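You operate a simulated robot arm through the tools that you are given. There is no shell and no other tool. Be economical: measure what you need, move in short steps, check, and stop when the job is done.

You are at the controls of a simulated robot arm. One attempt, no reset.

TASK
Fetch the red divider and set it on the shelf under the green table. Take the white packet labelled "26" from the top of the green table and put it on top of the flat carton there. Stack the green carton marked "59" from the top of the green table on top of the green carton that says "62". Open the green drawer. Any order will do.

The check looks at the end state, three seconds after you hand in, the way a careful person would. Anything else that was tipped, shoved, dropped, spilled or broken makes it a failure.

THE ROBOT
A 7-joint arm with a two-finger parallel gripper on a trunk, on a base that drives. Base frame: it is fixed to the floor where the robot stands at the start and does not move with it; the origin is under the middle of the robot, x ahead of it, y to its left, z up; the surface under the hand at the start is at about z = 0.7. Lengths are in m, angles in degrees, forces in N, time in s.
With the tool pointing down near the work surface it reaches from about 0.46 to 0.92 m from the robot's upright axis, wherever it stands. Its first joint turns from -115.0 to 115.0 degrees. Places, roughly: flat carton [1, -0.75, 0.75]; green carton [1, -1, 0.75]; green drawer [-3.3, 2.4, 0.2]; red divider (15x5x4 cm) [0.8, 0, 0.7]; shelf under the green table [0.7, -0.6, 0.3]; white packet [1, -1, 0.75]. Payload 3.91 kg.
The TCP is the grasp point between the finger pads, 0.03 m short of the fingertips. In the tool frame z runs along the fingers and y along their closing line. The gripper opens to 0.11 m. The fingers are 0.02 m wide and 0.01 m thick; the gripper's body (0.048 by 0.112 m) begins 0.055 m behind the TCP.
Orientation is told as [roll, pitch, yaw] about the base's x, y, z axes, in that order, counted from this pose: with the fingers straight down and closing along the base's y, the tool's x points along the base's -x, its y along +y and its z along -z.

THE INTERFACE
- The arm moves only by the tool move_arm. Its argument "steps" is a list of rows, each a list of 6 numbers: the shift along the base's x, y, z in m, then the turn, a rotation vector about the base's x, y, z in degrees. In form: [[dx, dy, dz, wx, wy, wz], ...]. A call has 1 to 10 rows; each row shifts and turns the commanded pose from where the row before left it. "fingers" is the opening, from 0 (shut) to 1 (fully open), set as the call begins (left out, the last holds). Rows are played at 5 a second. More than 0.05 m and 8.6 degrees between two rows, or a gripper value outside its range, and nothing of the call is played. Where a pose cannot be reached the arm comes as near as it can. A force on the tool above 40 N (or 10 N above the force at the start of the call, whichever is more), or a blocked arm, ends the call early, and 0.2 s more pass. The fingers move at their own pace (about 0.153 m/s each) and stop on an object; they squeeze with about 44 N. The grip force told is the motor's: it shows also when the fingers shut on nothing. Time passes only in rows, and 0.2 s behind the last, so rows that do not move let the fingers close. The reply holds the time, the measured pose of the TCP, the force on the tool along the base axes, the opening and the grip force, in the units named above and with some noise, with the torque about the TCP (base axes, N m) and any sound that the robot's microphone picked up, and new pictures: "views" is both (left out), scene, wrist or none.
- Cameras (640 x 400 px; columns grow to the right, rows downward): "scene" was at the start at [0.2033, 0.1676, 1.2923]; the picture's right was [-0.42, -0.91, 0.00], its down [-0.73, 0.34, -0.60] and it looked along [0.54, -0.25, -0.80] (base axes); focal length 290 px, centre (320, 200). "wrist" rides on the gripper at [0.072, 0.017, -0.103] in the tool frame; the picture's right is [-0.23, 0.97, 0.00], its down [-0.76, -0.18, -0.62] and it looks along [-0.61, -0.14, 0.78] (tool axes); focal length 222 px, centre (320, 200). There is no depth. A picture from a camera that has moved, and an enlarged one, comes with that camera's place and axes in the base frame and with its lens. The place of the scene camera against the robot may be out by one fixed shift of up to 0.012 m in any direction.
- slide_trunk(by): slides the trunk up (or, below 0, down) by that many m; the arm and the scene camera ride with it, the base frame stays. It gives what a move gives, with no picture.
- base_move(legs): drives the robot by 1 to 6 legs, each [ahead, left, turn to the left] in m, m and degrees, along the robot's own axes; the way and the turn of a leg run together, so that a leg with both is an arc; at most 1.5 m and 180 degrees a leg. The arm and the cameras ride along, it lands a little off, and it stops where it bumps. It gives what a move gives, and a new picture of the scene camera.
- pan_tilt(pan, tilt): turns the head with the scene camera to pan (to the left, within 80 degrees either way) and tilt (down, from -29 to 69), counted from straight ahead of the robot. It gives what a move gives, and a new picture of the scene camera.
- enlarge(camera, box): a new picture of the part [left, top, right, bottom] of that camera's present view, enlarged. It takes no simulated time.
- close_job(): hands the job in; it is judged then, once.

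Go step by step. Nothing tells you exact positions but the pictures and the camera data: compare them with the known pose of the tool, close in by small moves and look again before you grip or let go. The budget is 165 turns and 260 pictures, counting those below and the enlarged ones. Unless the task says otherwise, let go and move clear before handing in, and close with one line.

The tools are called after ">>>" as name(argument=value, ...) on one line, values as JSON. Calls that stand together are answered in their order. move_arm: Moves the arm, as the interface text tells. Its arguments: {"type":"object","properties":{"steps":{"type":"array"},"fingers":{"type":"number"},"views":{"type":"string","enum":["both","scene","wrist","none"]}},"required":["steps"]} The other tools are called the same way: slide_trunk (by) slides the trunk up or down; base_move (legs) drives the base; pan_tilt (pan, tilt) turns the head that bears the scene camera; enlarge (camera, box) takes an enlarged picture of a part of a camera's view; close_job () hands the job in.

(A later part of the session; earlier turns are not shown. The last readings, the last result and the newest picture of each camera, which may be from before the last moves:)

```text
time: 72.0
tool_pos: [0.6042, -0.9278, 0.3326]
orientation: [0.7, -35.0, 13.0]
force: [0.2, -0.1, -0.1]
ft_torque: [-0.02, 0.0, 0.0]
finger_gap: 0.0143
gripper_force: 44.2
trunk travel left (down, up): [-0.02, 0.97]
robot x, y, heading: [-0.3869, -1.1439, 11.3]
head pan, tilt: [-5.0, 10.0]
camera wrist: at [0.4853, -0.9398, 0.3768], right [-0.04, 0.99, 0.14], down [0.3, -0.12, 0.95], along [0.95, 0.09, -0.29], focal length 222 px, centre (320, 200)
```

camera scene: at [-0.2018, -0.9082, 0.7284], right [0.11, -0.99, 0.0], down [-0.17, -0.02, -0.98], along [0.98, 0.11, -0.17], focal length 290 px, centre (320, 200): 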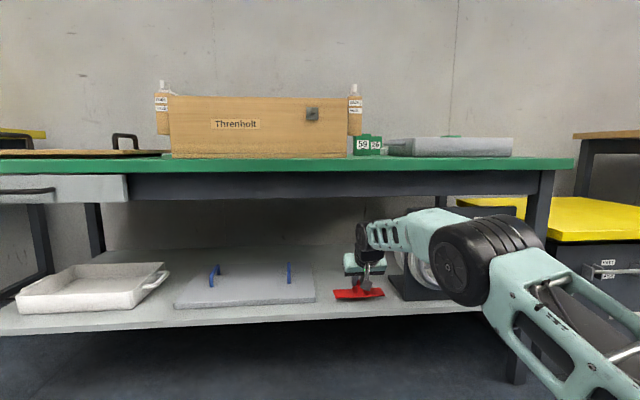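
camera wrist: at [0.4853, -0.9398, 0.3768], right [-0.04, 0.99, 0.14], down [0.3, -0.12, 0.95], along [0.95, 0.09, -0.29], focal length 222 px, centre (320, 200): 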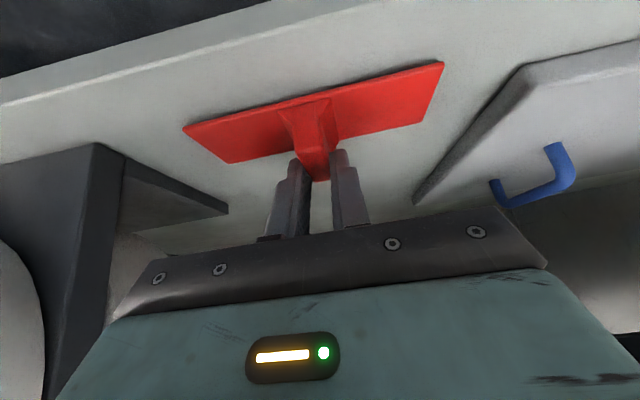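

>>> move_arm(steps=[[0, 0, -0.004, 0, 0, 0], [0, 0, -0.004, 0, 0, 0], [0, 0, -0.004, 0, 0, 0], [0, 0, -0.004, 0, 0, 0]], views="wrist")

```text
time: 73.0
tool_pos: [0.6048, -0.9266, 0.3261]
orientation: [1.0, -35.7, 12.9]
force: [-7.6, -1.2, 34.3]
ft_torque: [-0.3, -0.03, -0.14]
finger_gap: 0.0146
gripper_force: 43.6
trunk travel left (down, up): [-0.02, 0.97]
robot x, y, heading: [-0.3841, -1.1425, 11.3]
head pan, tilt: [-5.0, 10.0]
camera wrist: at [0.4853, -0.9399, 0.3678], right [-0.05, 0.99, 0.15], down [0.29, -0.13, 0.95], along [0.96, 0.09, -0.28], focal length 222 px, centre (320, 200)
```

wrist: 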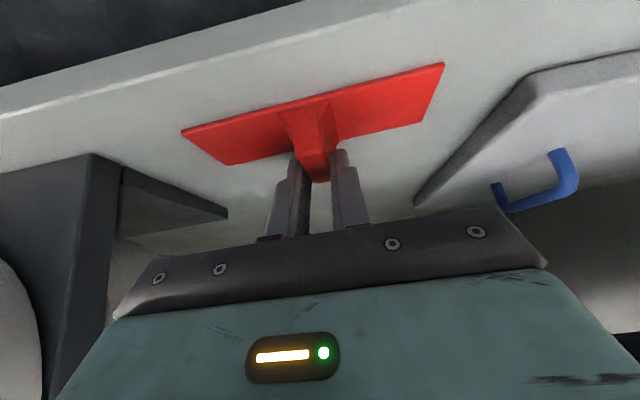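

Contact. Ease off the press, open, and withdraw along the tool axis.

>>> move_arm(steps=[[0, 0, 0.009, 0, 0, 0], [0, 0, 0, 0, 0, 0]], views="none")

>>> move_arm(steps=[[0, 0, 0, 0, 0, 0], [0, 0, 0, 0, 0, 0], [-0.011, -0.0025, 0.017, 0, 0, 0], [-0.011, -0.0025, 0.017, 0, 0, 0], [-0.016, -0.004, 0.02, 0, 0, 0], [-0.04, -0.01, 0.01, 0, 0, 0], [-0.04, -0.01, 0, 0, 0, 0]], fingers=0.5)

```text
time: 73.6
tool_pos: [0.6041, -0.9295, 0.3262]
orientation: [0.7, -34.8, 12.9]
force: [3.0, 3.7, 11.5]
ft_torque: [-0.05, -0.46, 0.14]
finger_gap: 0.0148
gripper_force: 44.7
trunk travel left (down, up): [-0.02, 0.97]
robot x, y, heading: [-0.3877, -1.1439, 11.1]
head pan, tilt: [-5.0, 10.0]
```

```text
time: 75.2
tool_pos: [0.4834, -0.9593, 0.3923]
orientation: [0.8, -35.1, 12.9]
force: [-0.6, 0.5, 0.5]
ft_torque: [-0.01, 0.0, 0.02]
finger_gap: 0.0549
gripper_force: 0.2
trunk travel left (down, up): [-0.02, 0.97]
robot x, y, heading: [-0.3882, -1.1408, 11.2]
head pan, tilt: [-5.0, 10.0]
camera scene: at [-0.2018, -0.9081, 0.7284], right [0.11, -0.99, 0.0], down [-0.17, -0.02, -0.98], along [0.98, 0.11, -0.17], focal length 290 px, centre (320, 200)
camera wrist: at [0.3648, -0.9704, 0.4349], right [-0.04, 0.99, 0.14], down [0.3, -0.12, 0.95], along [0.95, 0.09, -0.29], focal length 222 px, centre (320, 200)
```

scene: 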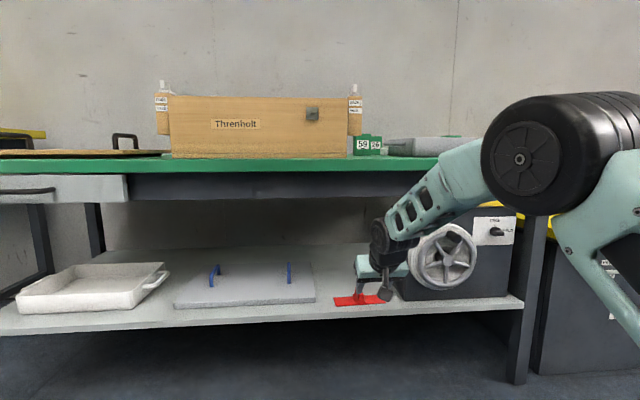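
wrist: 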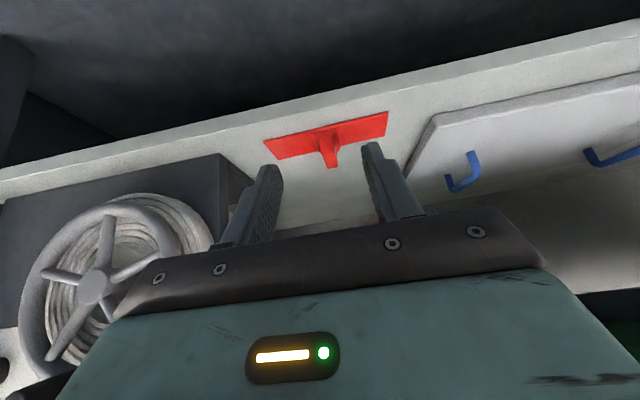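

Divider sits on the shelf. Back off and raise up to look over the table top.

>>> base_move(legs=[[-0.3, 0, 0]])

>>> slide_trunk(by=0.8)

>>> move_arm(steps=[[0, 0, 0, 0, 8.5, 0], [0, 0, 0, 0, 8.5, 0], [-0.02, 0, -0.02, 0, 8.5, 0], [-0.02, 0, -0.02, 0, 8.5, 0]], fingers=1, views="none")

>>> pan_tilt(pan=0, tilt=30)

```text
time: 77.2
tool_pos: [0.1959, -1.02, 0.3908]
orientation: [0.7, -34.9, 12.8]
force: [0.2, -0.6, -0.5]
ft_torque: [0.04, 0.02, 0.02]
finger_gap: 0.0549
gripper_force: 0.0
trunk travel left (down, up): [-0.02, 0.97]
robot x, y, heading: [-0.6767, -1.1982, 11.3]
head pan, tilt: [-5.0, 10.0]
camera scene: at [-0.4915, -0.9665, 0.7284], right [0.11, -0.99, 0.0], down [-0.17, -0.02, -0.98], along [0.98, 0.1, -0.17], focal length 290 px, centre (320, 200)
```

scene: 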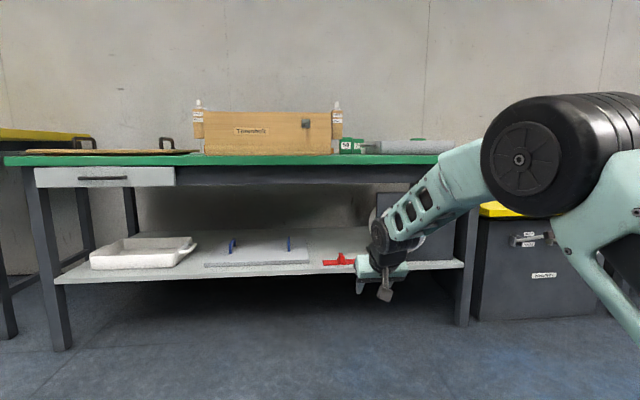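

```text
refused: 0.8 is not a number from -0.4 to 0.4
```

```text
time: 78.2
tool_pos: [0.1526, -1.0198, 0.3527]
orientation: [7.8, -1.4, 10.4]
force: [0.4, 0.0, 0.1]
ft_torque: [0.01, -0.03, 0.02]
finger_gap: 0.1101
gripper_force: 0.0
trunk travel left (down, up): [-0.02, 0.97]
robot x, y, heading: [-0.6789, -1.1996, 11.1]
head pan, tilt: [-5.0, 10.0]
```

```text
time: 79.1
tool_pos: [0.153, -1.0193, 0.3526]
orientation: [8.0, -1.8, 10.4]
force: [0.8, 0.1, 0.4]
ft_torque: [0.01, 0.01, 0.0]
finger_gap: 0.11
gripper_force: 0.0
trunk travel left (down, up): [-0.02, 0.97]
robot x, y, heading: [-0.6782, -1.1966, 11.0]
head pan, tilt: [0.0, 30.0]
camera scene: at [-0.4952, -0.959, 0.6962], right [0.19, -0.98, 0.0], down [-0.49, -0.1, -0.87], along [0.85, 0.17, -0.5], focal length 290 px, centre (320, 200)
```

scene: 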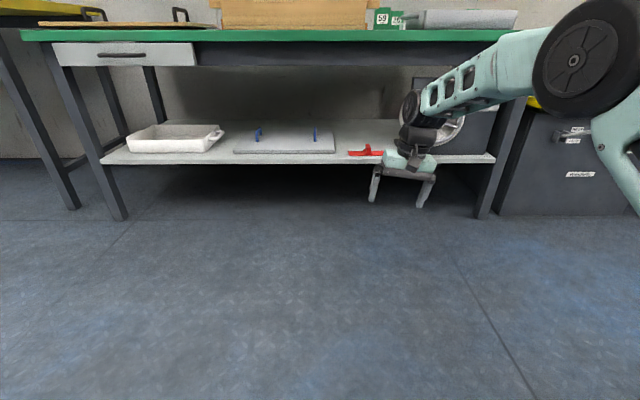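

Raise the trunk in two strokes and level the tool.

>>> slide_trunk(by=0.4)

>>> slide_trunk(by=0.4)

>>> move_arm(steps=[[0, 0, 0, -8.2, 0.3, 0], [0, 0, 0, 0, 0, 0]], views="none")

>>> pan_tilt(pan=-2, tilt=32)

```text
time: 82.9
tool_pos: [0.1532, -1.0206, 0.7529]
orientation: [7.9, -1.5, 10.5]
force: [0.4, -0.3, 0.4]
ft_torque: [0.01, 0.03, 0.01]
finger_gap: 0.1105
gripper_force: 0.2
trunk travel left (down, up): [-0.42, 0.57]
robot x, y, heading: [-0.6771, -1.2041, 11.2]
head pan, tilt: [0.0, 30.0]
```

```text
time: 86.7
tool_pos: [0.1527, -1.0194, 1.1517]
orientation: [7.9, -1.6, 10.4]
force: [0.2, -0.4, -0.1]
ft_torque: [0.0, 0.02, -0.01]
finger_gap: 0.11
gripper_force: 0.0
trunk travel left (down, up): [-0.82, 0.17]
robot x, y, heading: [-0.677, -1.1991, 11.1]
head pan, tilt: [0.0, 30.0]
```

```text
time: 87.3
tool_pos: [0.1523, -1.0197, 1.1536]
orientation: [-0.1, 0.2, 10.5]
force: [-1.3, -0.1, 0.3]
ft_torque: [0.03, -0.01, 0.0]
finger_gap: 0.11
gripper_force: 0.0
trunk travel left (down, up): [-0.82, 0.17]
robot x, y, heading: [-0.6774, -1.2015, 11.1]
head pan, tilt: [0.0, 30.0]
```

```text
time: 88.0
tool_pos: [0.1517, -1.0205, 1.1521]
orientation: [-0.2, 0.1, 10.4]
force: [0.0, -0.4, 0.7]
ft_torque: [-0.02, -0.02, 0.0]
finger_gap: 0.1103
gripper_force: 0.1
trunk travel left (down, up): [-0.82, 0.17]
robot x, y, heading: [-0.6765, -1.1988, 11.0]
head pan, tilt: [-2.0, 32.0]
camera scene: at [-0.4954, -0.9622, 1.4929], right [0.16, -0.99, 0.0], down [-0.52, -0.08, -0.85], along [0.84, 0.13, -0.53], focal length 290 px, centre (320, 200)
```

scene: 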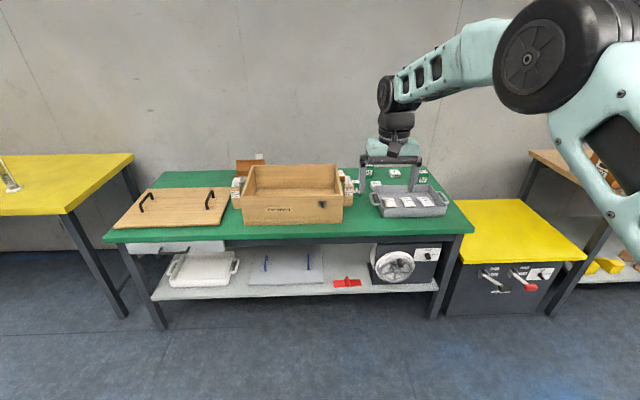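

Now zoom in on the table's right half.

>>> enlarge(camera="scene", box=[220, 145, 348, 225])

>>> enlarge(camera="scene", box=[330, 150, 458, 230])

```text
5.00 times, centred on (284, 185) of scene
camera zoom: at [-0.4954, -0.9622, 1.4929], right [0.16, -0.99, 0.0], down [-0.52, -0.08, -0.85], along [0.84, 0.13, -0.53], focal length 1448 px, centre (500, 275)
```

zoom: 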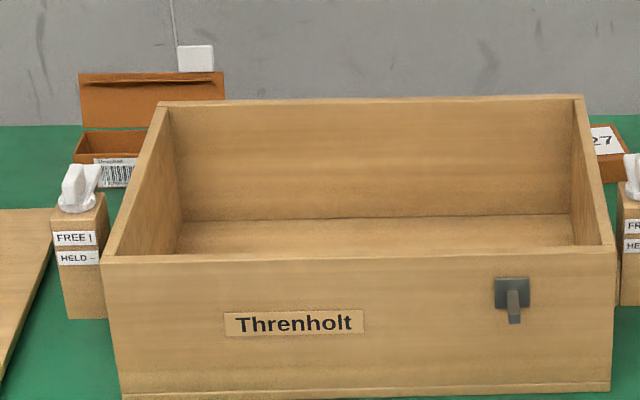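

```text
5.00 times, centred on (394, 190) of scene
camera zoom: at [-0.4954, -0.9622, 1.4929], right [0.16, -0.99, 0.0], down [-0.52, -0.08, -0.85], along [0.84, 0.13, -0.53], focal length 1448 px, centre (-50, 250)
```

zoom: 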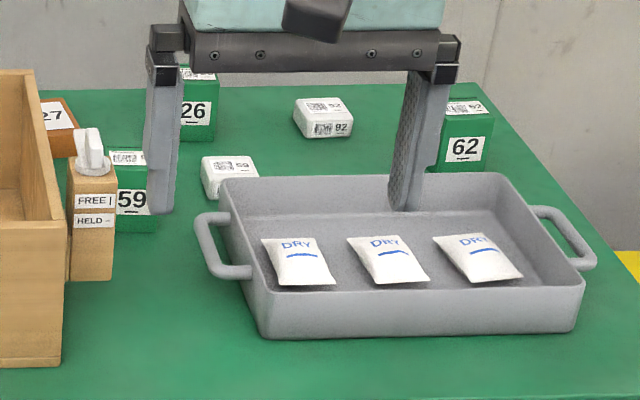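

I see green 59 beside the wooden box, green 26 behind, green 62 right of the tray, and white packets. I need a closer view from higher; drive forward with the hand well above everything.

>>> base_move(legs=[[0.45, 0, 0]])

>>> pan_tilt(pan=-10, tilt=42)

```text
time: 90.7
tool_pos: [0.5918, -0.9277, 1.1531]
orientation: [-0.2, 0.1, 10.9]
force: [0.2, -0.8, -0.6]
ft_torque: [-0.04, -0.04, -0.01]
finger_gap: 0.1099
gripper_force: 0.0
trunk travel left (down, up): [-0.82, 0.17]
robot x, y, heading: [-0.2374, -1.1098, 11.6]
head pan, tilt: [-2.0, 32.0]
camera scene: at [-0.0559, -0.8738, 1.493], right [0.16, -0.99, 0.0], down [-0.52, -0.09, -0.85], along [0.84, 0.14, -0.53], focal length 290 px, centre (320, 200)
```

scene: 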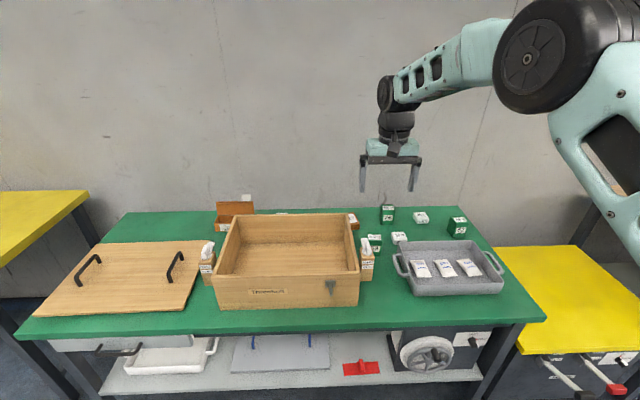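

```text
time: 91.4
tool_pos: [0.5905, -0.9275, 1.152]
orientation: [-0.1, 0.0, 10.8]
force: [0.6, -0.4, 0.3]
ft_torque: [0.02, 0.04, 0.0]
finger_gap: 0.1099
gripper_force: 0.0
trunk travel left (down, up): [-0.82, 0.17]
robot x, y, heading: [-0.239, -1.1116, 11.2]
head pan, tilt: [-10.0, 42.0]
camera scene: at [-0.0606, -0.8863, 1.4778], right [0.02, -1.0, 0.0], down [-0.67, -0.02, -0.74], along [0.74, 0.02, -0.67], focal length 290 px, centre (320, 200)
```

scene: 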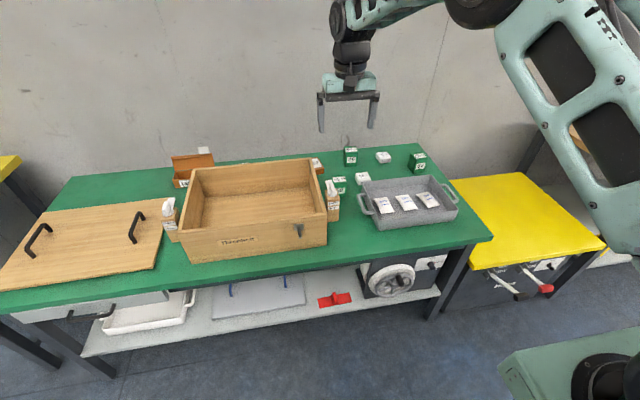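

>>> enlarge(camera="scene", box=[300, 135, 460, 235])

>>> base_move(legs=[[0.15, 0, 0]])

>>> pan_tilt(pan=-8, tilt=48)

>>> enlarge(camera="scene", box=[140, 110, 300, 210])

>>> enlarge(camera="scene", box=[300, 110, 460, 210])

```text
4.00 times, centred on (380, 185) of scene
camera zoom: at [-0.0606, -0.8863, 1.4778], right [0.02, -1.0, 0.0], down [-0.67, -0.02, -0.74], along [0.74, 0.02, -0.67], focal length 1158 px, centre (80, 260)
```

zoom: 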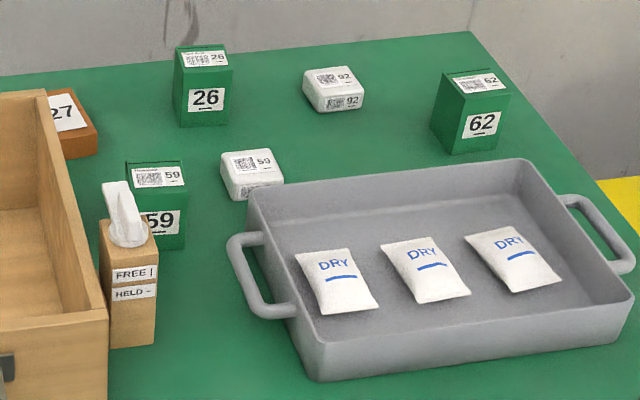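

```text
time: 92.8
tool_pos: [0.7392, -0.8914, 1.1525]
orientation: [-0.1, 0.1, 11.2]
force: [-0.8, -0.5, 0.9]
ft_torque: [0.01, -0.02, -0.03]
finger_gap: 0.11
gripper_force: 0.1
trunk travel left (down, up): [-0.82, 0.17]
robot x, y, heading: [-0.0954, -1.0833, 11.7]
head pan, tilt: [-10.0, 42.0]
camera scene: at [0.0851, -0.8551, 1.4778], right [0.03, -1.0, 0.0], down [-0.67, -0.02, -0.74], along [0.74, 0.02, -0.67], focal length 290 px, centre (320, 200)
```

scene: 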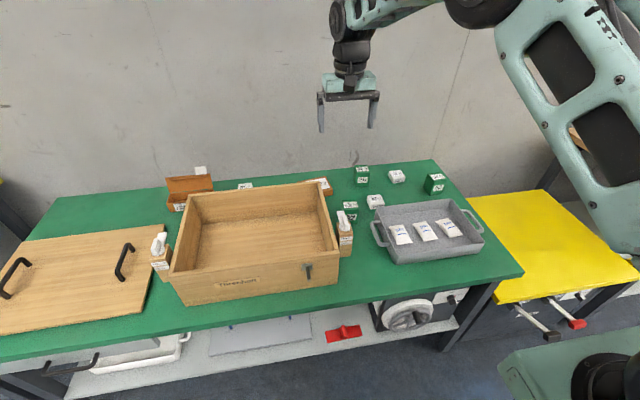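

```text
time: 93.4
tool_pos: [0.7383, -0.8934, 1.1523]
orientation: [-0.1, 0.2, 11.1]
force: [1.3, 0.7, -0.2]
ft_torque: [0.02, 0.0, -0.02]
finger_gap: 0.1102
gripper_force: 0.2
trunk travel left (down, up): [-0.82, 0.17]
robot x, y, heading: [-0.0895, -1.0772, 11.7]
head pan, tilt: [-8.0, 48.0]
camera scene: at [0.0804, -0.8525, 1.4693], right [0.07, -1.0, 0.0], down [-0.74, -0.05, -0.67], along [0.67, 0.04, -0.74], focal length 290 px, centre (320, 200)
```

scene: 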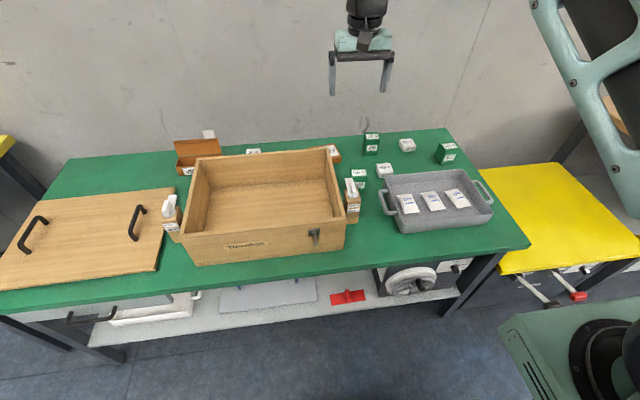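

```text
4.00 times, centred on (220, 160) of scene
camera zoom: at [0.0804, -0.8525, 1.4693], right [0.07, -1.0, 0.0], down [-0.74, -0.05, -0.67], along [0.67, 0.04, -0.74], focal length 1158 px, centre (720, 360)
```

zoom: 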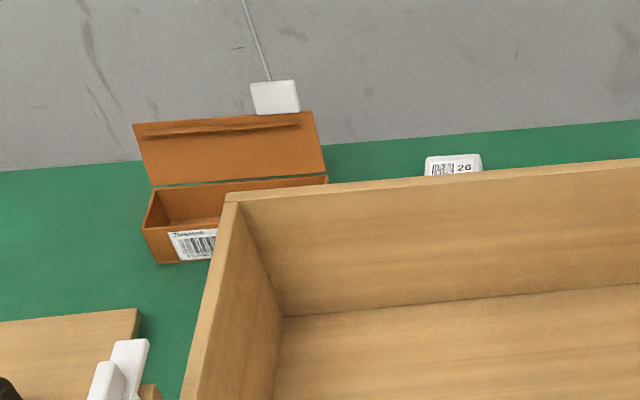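

```text
4.00 times, centred on (380, 160) of scene
camera zoom: at [0.0804, -0.8525, 1.4693], right [0.07, -1.0, 0.0], down [-0.74, -0.05, -0.67], along [0.67, 0.04, -0.74], focal length 1158 px, centre (80, 360)
```

zoom: 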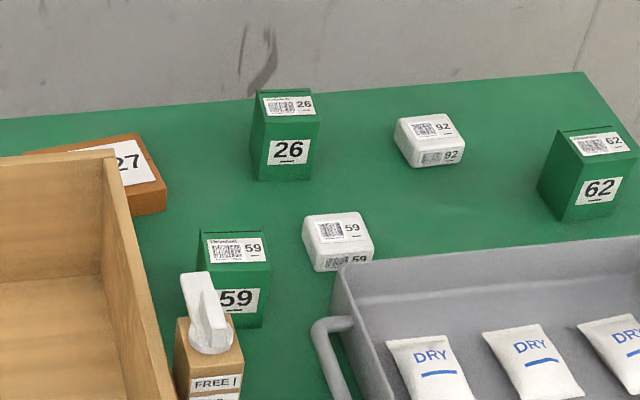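

White 26 is behind the wooden box; the flat carton is the orange "27" lying behind its right end; green 59 is at about (0.845,-0.942), top z≈0.783; green 62 about (1.02,-1.30). I'll retract the arm and drive closer.

>>> move_arm(steps=[[-0.049, -0.01, 0, 0, 0, 0], [-0.049, -0.01, 0, 0, 0, 0], [-0.049, -0.01, 0, 0, 0, 0], [-0.049, -0.01, 0, 0, 0, -3]], views="none")

>>> base_move(legs=[[0.24, -0.13, 0]])

>>> pan_tilt(pan=-20, tilt=50)

```text
time: 94.4
tool_pos: [0.5439, -0.9312, 1.153]
orientation: [0.0, 0.2, 8.2]
force: [0.0, 0.3, 0.4]
ft_torque: [-0.02, 0.04, 0.02]
finger_gap: 0.1098
gripper_force: 0.0
trunk travel left (down, up): [-0.82, 0.17]
robot x, y, heading: [-0.0896, -1.0796, 11.9]
head pan, tilt: [-8.0, 48.0]
```

```text
time: 96.3
tool_pos: [0.7961, -1.0096, 1.1539]
orientation: [-0.2, 0.1, 8.3]
force: [0.3, -0.2, -0.1]
ft_torque: [0.02, -0.01, 0.0]
finger_gap: 0.1101
gripper_force: 0.0
trunk travel left (down, up): [-0.82, 0.17]
robot x, y, heading: [0.1631, -1.1597, 11.8]
head pan, tilt: [-8.0, 48.0]
camera scene: at [0.3333, -0.9309, 1.4693], right [0.07, -1.0, 0.0], down [-0.74, -0.05, -0.67], along [0.67, 0.05, -0.74], focal length 290 px, centre (320, 200)
```

scene: 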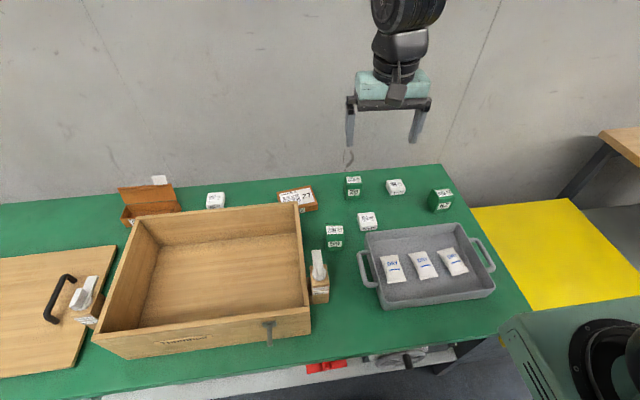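

```text
time: 97.0
tool_pos: [0.7961, -1.0099, 1.1534]
orientation: [-0.1, 0.1, 8.3]
force: [-0.2, 0.5, -0.4]
ft_torque: [-0.03, -0.03, 0.0]
finger_gap: 0.1101
gripper_force: 0.1
trunk travel left (down, up): [-0.82, 0.17]
robot x, y, heading: [0.1654, -1.1617, 11.7]
head pan, tilt: [-20.0, 50.0]
camera scene: at [0.331, -0.947, 1.4666], right [-0.14, -0.99, 0.0], down [-0.76, 0.11, -0.64], along [0.64, -0.09, -0.77], focal length 290 px, centre (320, 200)
```

scene: 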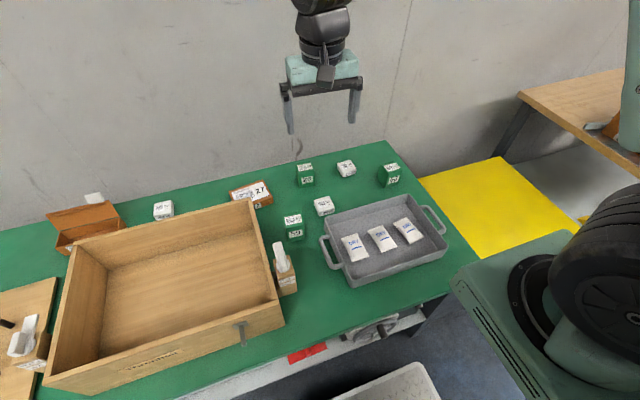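

>>> enlarge(camera="scene", box=[260, 145, 420, 245])

>>> enlarge(camera="scene", box=[130, 160, 290, 260])

```text
4.00 times, centred on (340, 195) of scene
camera zoom: at [0.331, -0.947, 1.4666], right [-0.14, -0.99, 0.0], down [-0.76, 0.11, -0.64], along [0.64, -0.09, -0.77], focal length 1158 px, centre (240, 220)
```

zoom: 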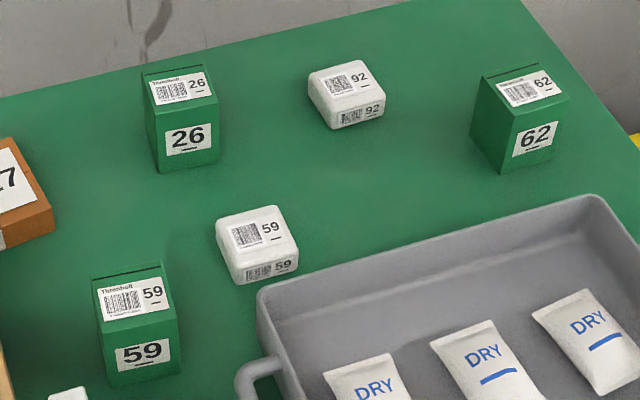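

```text
4.00 times, centred on (210, 210) of scene
camera zoom: at [0.331, -0.947, 1.4666], right [-0.14, -0.99, 0.0], down [-0.76, 0.11, -0.64], along [0.64, -0.09, -0.77], focal length 1158 px, centre (760, 160)
```

zoom: 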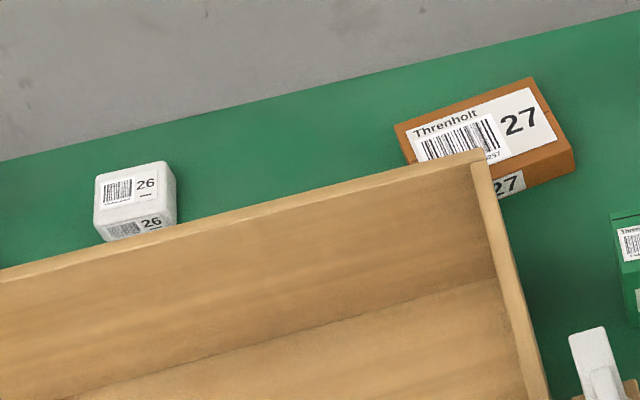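

Green 59 centre ≈(0.840,-0.941), yaw ≈10°; green 62 ≈(1.008,-1.287). Lower the trunk and go above 59.

>>> slide_trunk(by=-0.17)

>>> move_arm(steps=[[0.022, 0.034, 0, 0, 0, 1], [0.022, 0.034, 0, 0, 0, 1], [0, 0, -0.04, 0, 0, 0], [0, 0, -0.04, 0, 0, 0]], fingers=0.85)

>>> enlarge(camera="scene", box=[230, 160, 358, 240])

```text
time: 99.0
tool_pos: [0.7962, -1.0091, 0.9835]
orientation: [-0.2, 0.3, 8.3]
force: [0.1, -0.1, 0.3]
ft_torque: [0.01, -0.03, -0.01]
finger_gap: 0.1101
gripper_force: 0.0
trunk travel left (down, up): [-0.65, 0.34]
robot x, y, heading: [0.164, -1.1554, 11.8]
head pan, tilt: [-20.0, 50.0]
```

```text
time: 100.0
tool_pos: [0.8412, -0.9405, 0.9026]
orientation: [0.0, 0.1, 10.4]
force: [0.0, -0.2, 0.2]
ft_torque: [-0.02, 0.02, 0.01]
finger_gap: 0.0933
gripper_force: 0.0
trunk travel left (down, up): [-0.65, 0.34]
robot x, y, heading: [0.1652, -1.1581, 11.9]
head pan, tilt: [-20.0, 50.0]
camera scene: at [0.3306, -0.9472, 1.2967], right [-0.14, -0.99, 0.0], down [-0.76, 0.11, -0.64], along [0.64, -0.09, -0.77], focal length 290 px, centre (320, 200)
camera wrist: at [0.7675, -0.9373, 1.0071], right [0.05, 1.0, 0.0], down [0.78, -0.04, 0.62], along [0.62, -0.03, -0.78], focal length 222 px, centre (320, 200)
```

scene: 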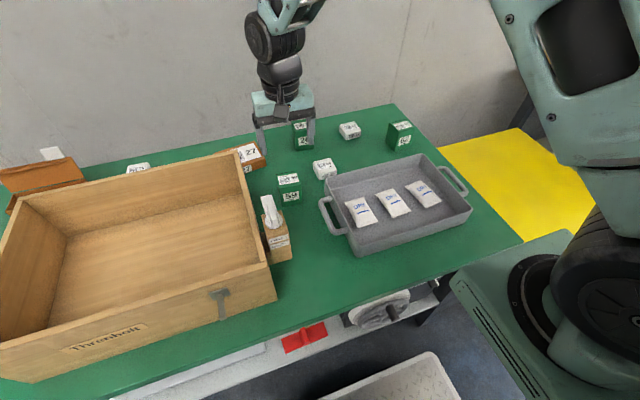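
wrist: 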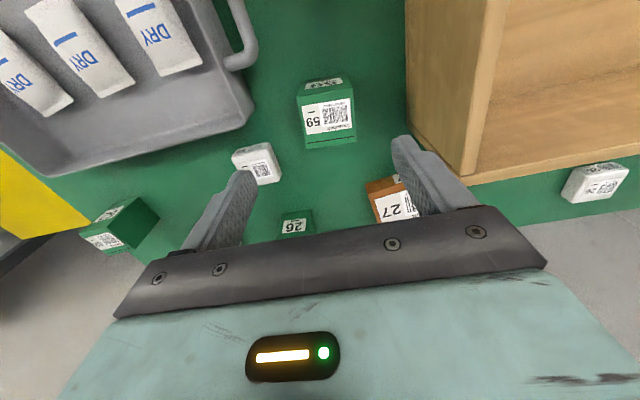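

```text
5.00 times, centred on (294, 200) of scene
camera zoom: at [0.3306, -0.9472, 1.2967], right [-0.14, -0.99, 0.0], down [-0.76, 0.11, -0.64], along [0.64, -0.09, -0.77], focal length 1448 px, centre (450, 200)
```

zoom: 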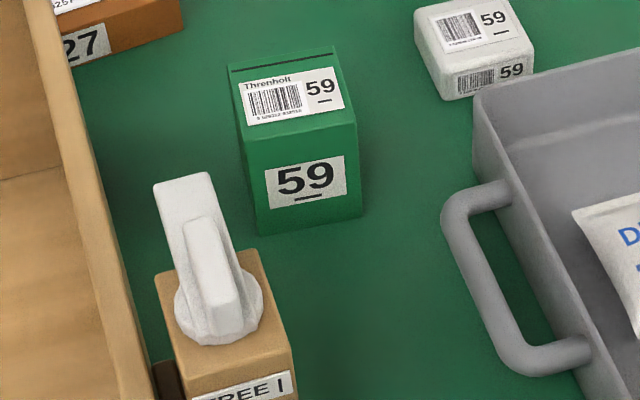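

Aligned over 59, with clearance to the latch and box wall. Descend.

>>> move_arm(steps=[[0.002, 0.002, -0.04, 0, 0, 0], [0, 0, -0.04, 0, 0, 0], [0, 0, -0.02, 0, 0, 0], [0, 0, 0, 0, 0, 0]])

>>> enlarge(camera="scene", box=[230, 140, 358, 220])

```text
time: 101.0
tool_pos: [0.8443, -0.9384, 0.8022]
orientation: [-0.1, 0.1, 10.4]
force: [0.3, -0.5, 0.2]
ft_torque: [-0.01, -0.04, 0.02]
finger_gap: 0.0936
gripper_force: 0.0
trunk travel left (down, up): [-0.65, 0.34]
robot x, y, heading: [0.1656, -1.1584, 12.0]
head pan, tilt: [-20.0, 50.0]
camera scene: at [0.331, -0.9471, 1.2966], right [-0.14, -0.99, 0.0], down [-0.76, 0.11, -0.64], along [0.64, -0.09, -0.77], focal length 290 px, centre (320, 200)
camera wrist: at [0.7703, -0.9336, 0.9057], right [0.05, 1.0, 0.0], down [0.78, -0.04, 0.62], along [0.62, -0.03, -0.78], focal length 222 px, centre (320, 200)
```

scene: 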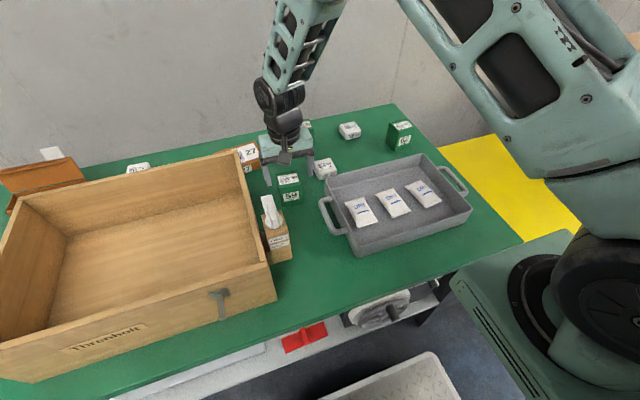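
wrist: 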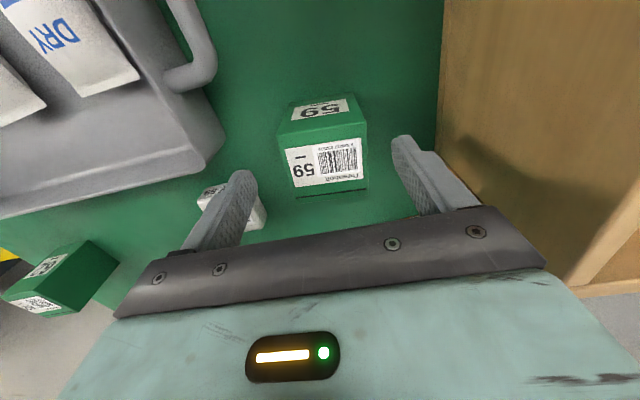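

```text
5.00 times, centred on (294, 180) of scene
camera zoom: at [0.331, -0.9471, 1.2966], right [-0.14, -0.99, 0.0], down [-0.76, 0.11, -0.64], along [0.64, -0.09, -0.77], focal length 1448 px, centre (450, 300)
```

zoom: 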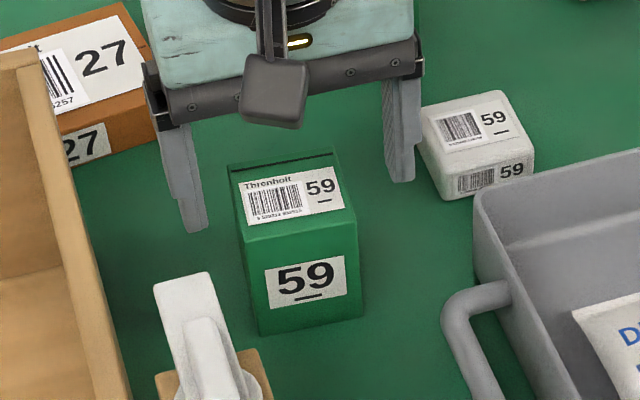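

>>> move_arm(steps=[[-0.004, 0.001, -0.017, 0, 0, 0], [0, 0, -0.017, 0, 0, 0], [0, 0, 0, 0, 0, 0]], views="wrist")

>>> move_arm(steps=[[0, 0, 0, 0, 0, 0], [0, 0, 0, 0, 0, 0], [0, 0, 0, 0, 0, 0]], fingers=0, views="wrist")

```text
time: 101.8
tool_pos: [0.8394, -0.9382, 0.7675]
orientation: [-0.1, 0.2, 10.2]
force: [-0.3, 0.4, 0.0]
ft_torque: [-0.01, 0.0, 0.02]
finger_gap: 0.0936
gripper_force: 0.0
trunk travel left (down, up): [-0.65, 0.34]
robot x, y, heading: [0.1648, -1.1611, 11.9]
head pan, tilt: [-20.0, 50.0]
camera wrist: at [0.7654, -0.9349, 0.8714], right [0.05, 1.0, 0.0], down [0.78, -0.04, 0.62], along [0.62, -0.03, -0.78], focal length 222 px, centre (320, 200)
```

wrist: 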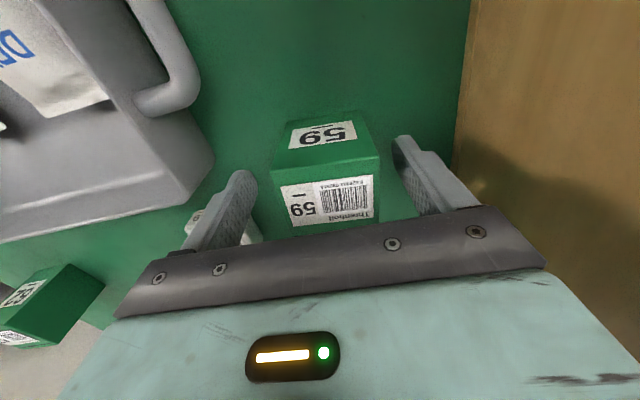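

```text
time: 102.6
tool_pos: [0.8411, -0.9391, 0.768]
orientation: [0.0, 0.2, 10.3]
force: [-1.4, 0.9, 0.7]
ft_torque: [0.07, -0.03, -0.02]
finger_gap: 0.0559
gripper_force: 43.9
trunk travel left (down, up): [-0.65, 0.34]
robot x, y, heading: [0.1642, -1.155, 11.9]
head pan, tilt: [-20.0, 50.0]
camera wrist: at [0.7653, -0.9348, 0.8717], right [0.05, 1.0, 0.0], down [0.78, -0.04, 0.62], along [0.62, -0.03, -0.78], focal length 222 px, centre (320, 200)
```

wrist: 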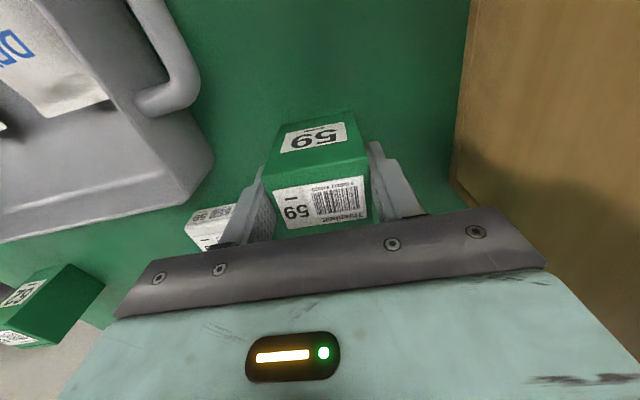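

Gripped (gap 0.056). Lift and carry over to 62.

>>> move_arm(steps=[[0, 0, 0.03, 0, 0, 0], [0, 0, 0.045, 0, 0, 0], [0, 0, 0.045, 0, 0, 0], [0, 0, 0.04, 0, 0, 0]], views="none")

>>> move_arm(steps=[[0.021, -0.043, 0, 0, 0, 0], [0.021, -0.043, 0, 0, 0, 0], [0.021, -0.043, 0, 0, 0, 0], [0.021, -0.043, 0, 0, 0, 0], [0.021, -0.043, 0, 0, 0, 1], [0.021, -0.043, 0, 0, 0, 2], [0.01, -0.043, 0, 0, 0, 2]])

>>> enlarge(camera="scene", box=[340, 70, 468, 150])

```text
time: 103.6
tool_pos: [0.841, -0.9367, 0.9287]
orientation: [-0.2, 0.2, 10.2]
force: [-0.2, 0.6, -2.7]
ft_torque: [-0.01, 0.02, 0.03]
finger_gap: 0.056
gripper_force: 43.8
trunk travel left (down, up): [-0.65, 0.34]
robot x, y, heading: [0.1631, -1.1603, 11.8]
head pan, tilt: [-20.0, 50.0]
```

```text
time: 105.2
tool_pos: [0.9777, -1.2411, 0.9301]
orientation: [-0.1, 0.0, 15.5]
force: [0.0, 1.4, -1.6]
ft_torque: [-0.04, 0.0, -0.03]
finger_gap: 0.0556
gripper_force: 44.0
trunk travel left (down, up): [-0.65, 0.34]
robot x, y, heading: [0.1646, -1.1569, 11.9]
head pan, tilt: [-20.0, 50.0]
camera scene: at [0.3309, -0.9466, 1.2965], right [-0.14, -0.99, 0.0], down [-0.76, 0.11, -0.64], along [0.64, -0.09, -0.77], focal length 290 px, centre (320, 200)
camera wrist: at [0.9031, -1.2426, 1.0336], right [-0.04, 1.0, 0.0], down [0.78, 0.03, 0.62], along [0.62, 0.02, -0.78], focal length 222 px, centre (320, 200)
```

scene: 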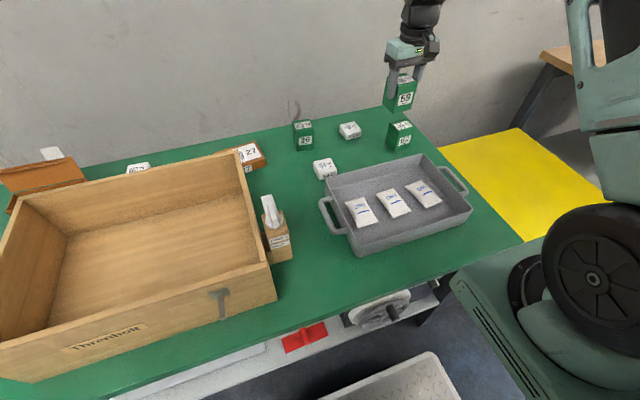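
wrist: 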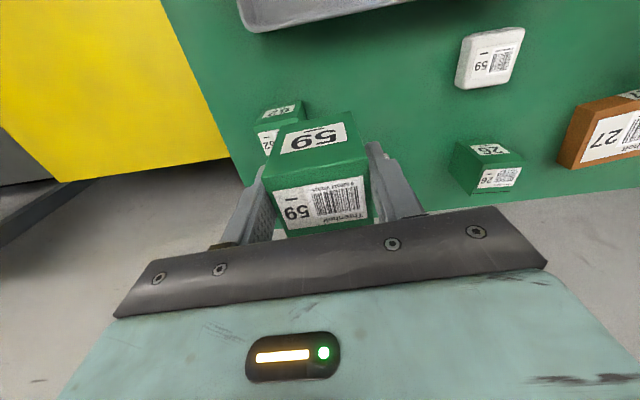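

```text
5.00 times, centred on (404, 110) of scene
camera zoom: at [0.3309, -0.9466, 1.2965], right [-0.14, -0.99, 0.0], down [-0.76, 0.11, -0.64], along [0.64, -0.09, -0.77], focal length 1448 px, centre (-100, 650)
```

zoom: 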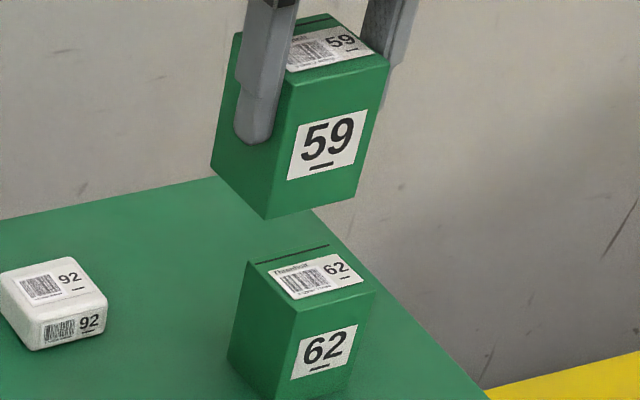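

Measured 62's centre relative to the held carton: offset about (+0.024,-0.039). Shift and lower to ~2 cm above.

>>> move_arm(steps=[[0.012, -0.02, 0, 0, 0, -1.5], [0.012, -0.019, 0, 0, 0, -1], [0, 0, -0.03, 0, 0, 0], [0, 0, -0.025, 0, 0, 0], [0, 0, 0, 0, 0, 0]])

>>> enlarge(camera="scene", box=[350, 80, 462, 150])

```text
time: 106.4
tool_pos: [1.0009, -1.2784, 0.8763]
orientation: [0.0, 0.2, 13.0]
force: [0.3, 0.1, -2.0]
ft_torque: [0.01, 0.04, 0.02]
finger_gap: 0.0558
gripper_force: 44.2
trunk travel left (down, up): [-0.65, 0.34]
robot x, y, heading: [0.1664, -1.161, 11.9]
head pan, tilt: [-20.0, 50.0]
camera scene: at [0.3311, -0.9471, 1.2966], right [-0.14, -0.99, 0.0], down [-0.76, 0.11, -0.64], along [0.64, -0.09, -0.77], focal length 290 px, centre (320, 200)
camera wrist: at [0.9262, -1.2774, 0.9795], right [0.01, 1.0, 0.0], down [0.78, 0.0, 0.62], along [0.62, -0.01, -0.78], focal length 222 px, centre (320, 200)
```

scene: 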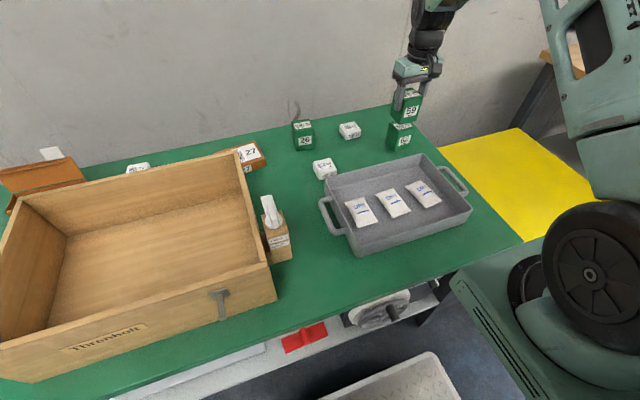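
wrist: 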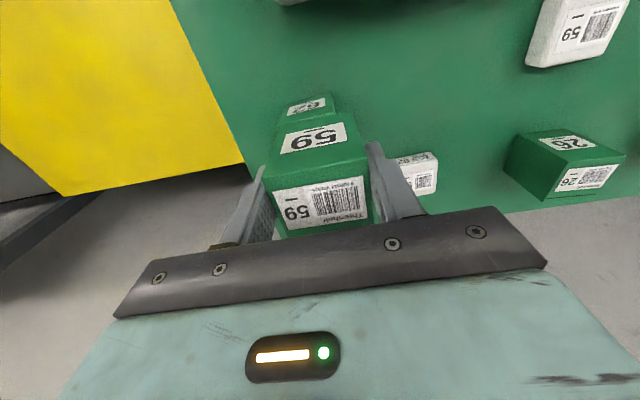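

```text
5.71 times, centred on (406, 115) of scene
camera zoom: at [0.3311, -0.9471, 1.2966], right [-0.14, -0.99, 0.0], down [-0.76, 0.11, -0.64], along [0.64, -0.09, -0.77], focal length 1654 px, centre (-171, 686)
```

zoom: 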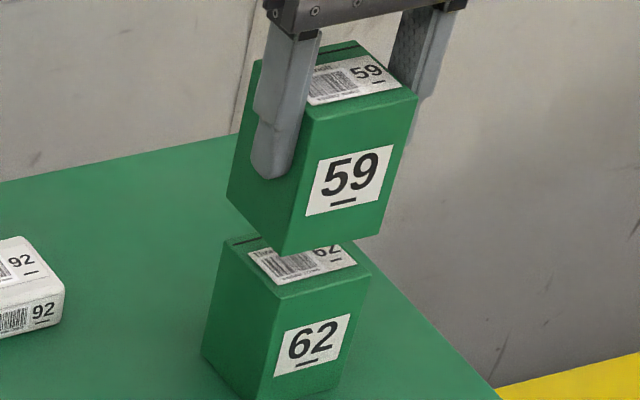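

Aligned within about 2 mm. Lower to contact.

>>> move_arm(steps=[[-0.001, -0.002, -0.012, 0, 0, 0], [0, 0, -0.006, 0, 0, 0], [0, 0, -0.004, 0, 0, 0], [0, 0, 0, 0, 0, 0]])

>>> enlarge(camera="scene", box=[350, 80, 462, 150])

```text
time: 107.4
tool_pos: [0.9975, -1.2801, 0.8528]
orientation: [-0.1, 0.2, 12.8]
force: [-0.3, -0.9, -2.3]
ft_torque: [0.03, 0.02, 0.01]
finger_gap: 0.0558
gripper_force: 44.6
trunk travel left (down, up): [-0.65, 0.34]
robot x, y, heading: [0.1647, -1.1602, 11.9]
head pan, tilt: [-20.0, 50.0]
camera scene: at [0.3311, -0.9471, 1.2965], right [-0.14, -0.99, 0.0], down [-0.76, 0.11, -0.64], along [0.64, -0.09, -0.77], focal length 290 px, centre (320, 200)
camera wrist: at [0.9243, -1.2805, 0.9571], right [0.01, 1.0, 0.0], down [0.78, 0.0, 0.62], along [0.62, -0.01, -0.78], focal length 222 px, centre (320, 200)
```

scene: 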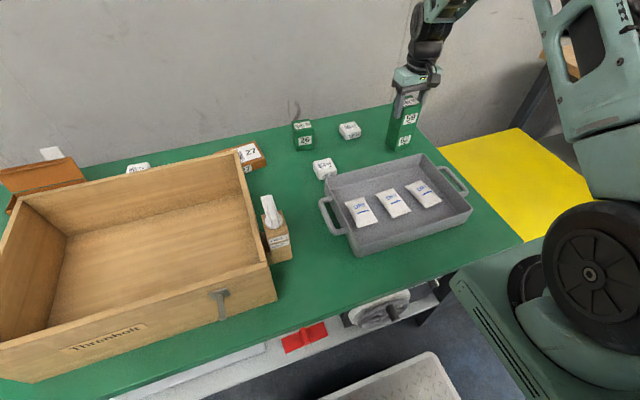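
wrist: 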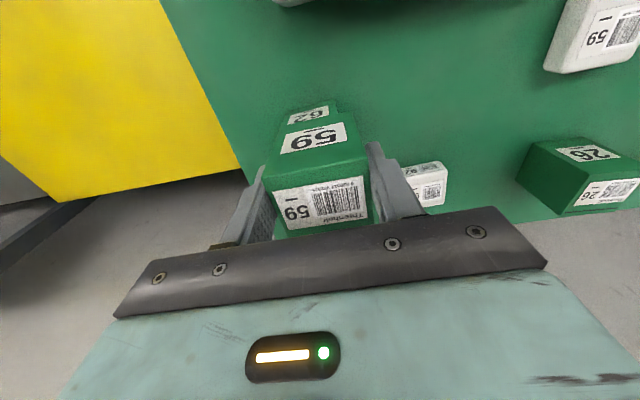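

```text
5.71 times, centred on (406, 115) of scene
camera zoom: at [0.3311, -0.9471, 1.2965], right [-0.14, -0.99, 0.0], down [-0.76, 0.11, -0.64], along [0.64, -0.09, -0.77], focal length 1654 px, centre (-171, 686)
```

zoom: 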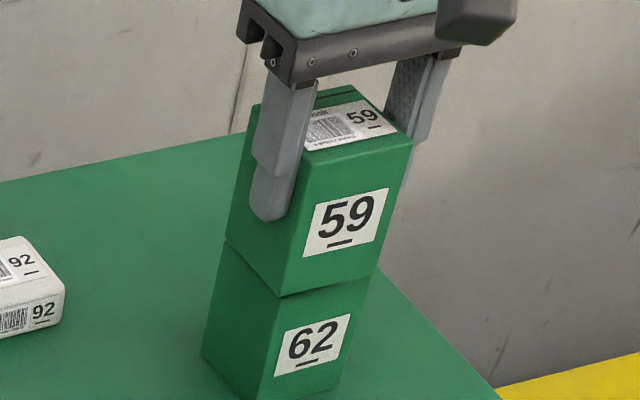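

>>> move_arm(steps=[[0, 0.001, -0.002, 0, 0, 0], [0, 0, 0, 0, 0, 0]], views="none")

```text
time: 108.0
tool_pos: [0.9977, -1.2785, 0.8515]
orientation: [-0.1, 0.2, 12.8]
force: [-0.8, 0.0, -2.4]
ft_torque: [0.03, 0.02, 0.01]
finger_gap: 0.0556
gripper_force: 44.1
trunk travel left (down, up): [-0.65, 0.34]
robot x, y, heading: [0.1674, -1.1621, 11.8]
head pan, tilt: [-20.0, 50.0]
```

>>> move_arm(steps=[[0, 0, -0.0015, 0, 0, 0], [0, 0, 0, 0, 0, 0]], views="none")

```text
time: 108.6
tool_pos: [0.9991, -1.2798, 0.8496]
orientation: [-0.2, 0.2, 12.8]
force: [0.9, -0.2, -1.5]
ft_torque: [-0.01, 0.01, 0.01]
finger_gap: 0.0553
gripper_force: 44.1
trunk travel left (down, up): [-0.65, 0.34]
robot x, y, heading: [0.164, -1.1604, 11.9]
head pan, tilt: [-20.0, 50.0]
```

>>> move_arm(steps=[[0, 0, -0.0015, 0, 0, 0], [0, 0, 0, 0, 0, 0]], views="none")

>>> enlarge(camera="scene", box=[376, 90, 440, 130])

```text
time: 109.2
tool_pos: [0.9972, -1.2801, 0.847]
orientation: [-0.2, 0.2, 12.9]
force: [-0.2, 0.1, -2.3]
ft_torque: [0.02, 0.01, -0.02]
finger_gap: 0.0556
gripper_force: 44.2
trunk travel left (down, up): [-0.65, 0.34]
robot x, y, heading: [0.1639, -1.1642, 11.7]
head pan, tilt: [-20.0, 50.0]
```

```text
10.00 times, centred on (408, 110) of scene
camera zoom: at [0.3311, -0.9471, 1.2965], right [-0.14, -0.99, 0.0], down [-0.76, 0.11, -0.64], along [0.64, -0.09, -0.77], focal length 2895 px, centre (-560, 1100)
```

zoom: 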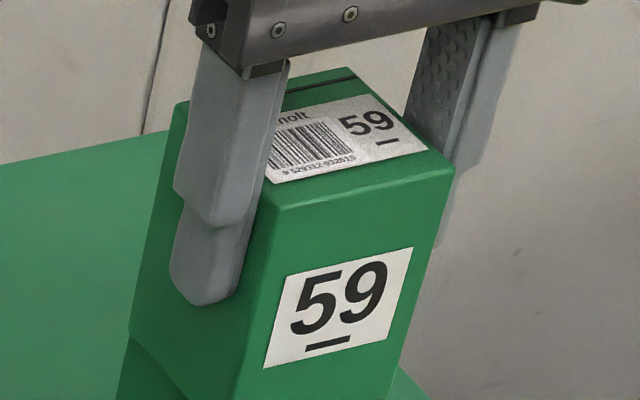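

>>> enlarge(camera="scene", box=[376, 110, 440, 150])

>>> move_arm(steps=[[0, 0, -0.0015, 0, 0, 0], [0, 0, -0.0015, 0, 0, 0], [0, 0, 0, 0, 0, 0]], views="none")

```text
10.00 times, centred on (408, 130) of scene
camera zoom: at [0.3311, -0.9471, 1.2965], right [-0.14, -0.99, 0.0], down [-0.76, 0.11, -0.64], along [0.64, -0.09, -0.77], focal length 2895 px, centre (-560, 900)
```

zoom: 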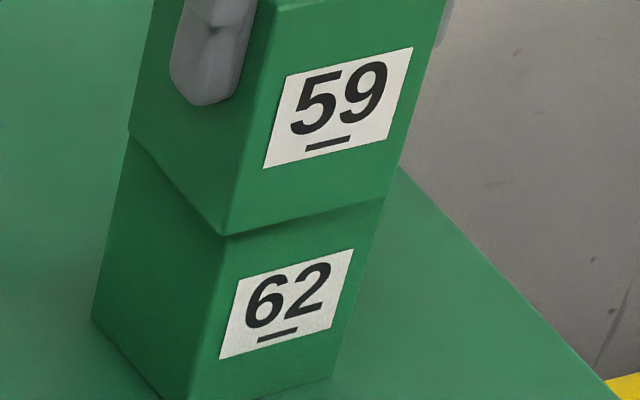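

```text
time: 110.0
tool_pos: [0.997, -1.28, 0.8444]
orientation: [-0.1, 0.2, 12.9]
force: [0.6, 0.4, -2.0]
ft_torque: [0.02, 0.0, 0.01]
finger_gap: 0.0554
gripper_force: 44.9
trunk travel left (down, up): [-0.65, 0.34]
robot x, y, heading: [0.1635, -1.1617, 11.9]
head pan, tilt: [-20.0, 50.0]
```

>>> move_arm(steps=[[0, 0, -0.0015, 0, 0, 0], [0, 0, -0.0015, 0, 0, 0], [0, 0, 0, 0, 0, 0]], views="none")

>>> enlarge(camera="scene", box=[376, 110, 440, 150])

```text
time: 110.8
tool_pos: [0.9984, -1.2805, 0.8428]
orientation: [-0.1, 0.0, 12.8]
force: [-2.0, 0.0, 10.3]
ft_torque: [0.14, 0.1, -0.02]
finger_gap: 0.0556
gripper_force: 44.2
trunk travel left (down, up): [-0.65, 0.34]
robot x, y, heading: [0.1669, -1.1584, 11.8]
head pan, tilt: [-20.0, 50.0]
```

```text
10.00 times, centred on (408, 130) of scene
camera zoom: at [0.3305, -0.9471, 1.2968], right [-0.14, -0.99, 0.0], down [-0.76, 0.11, -0.64], along [0.64, -0.09, -0.77], focal length 2895 px, centre (-560, 900)
```

zoom: 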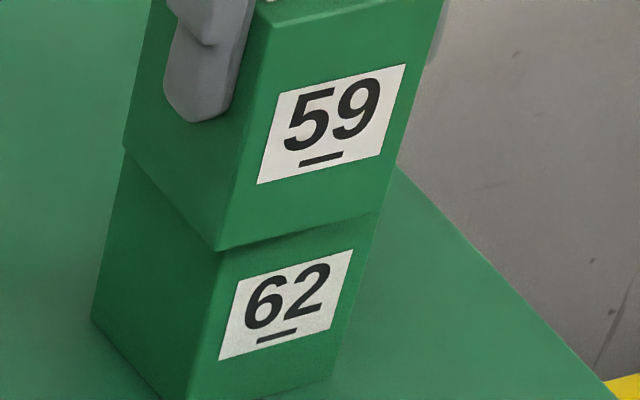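

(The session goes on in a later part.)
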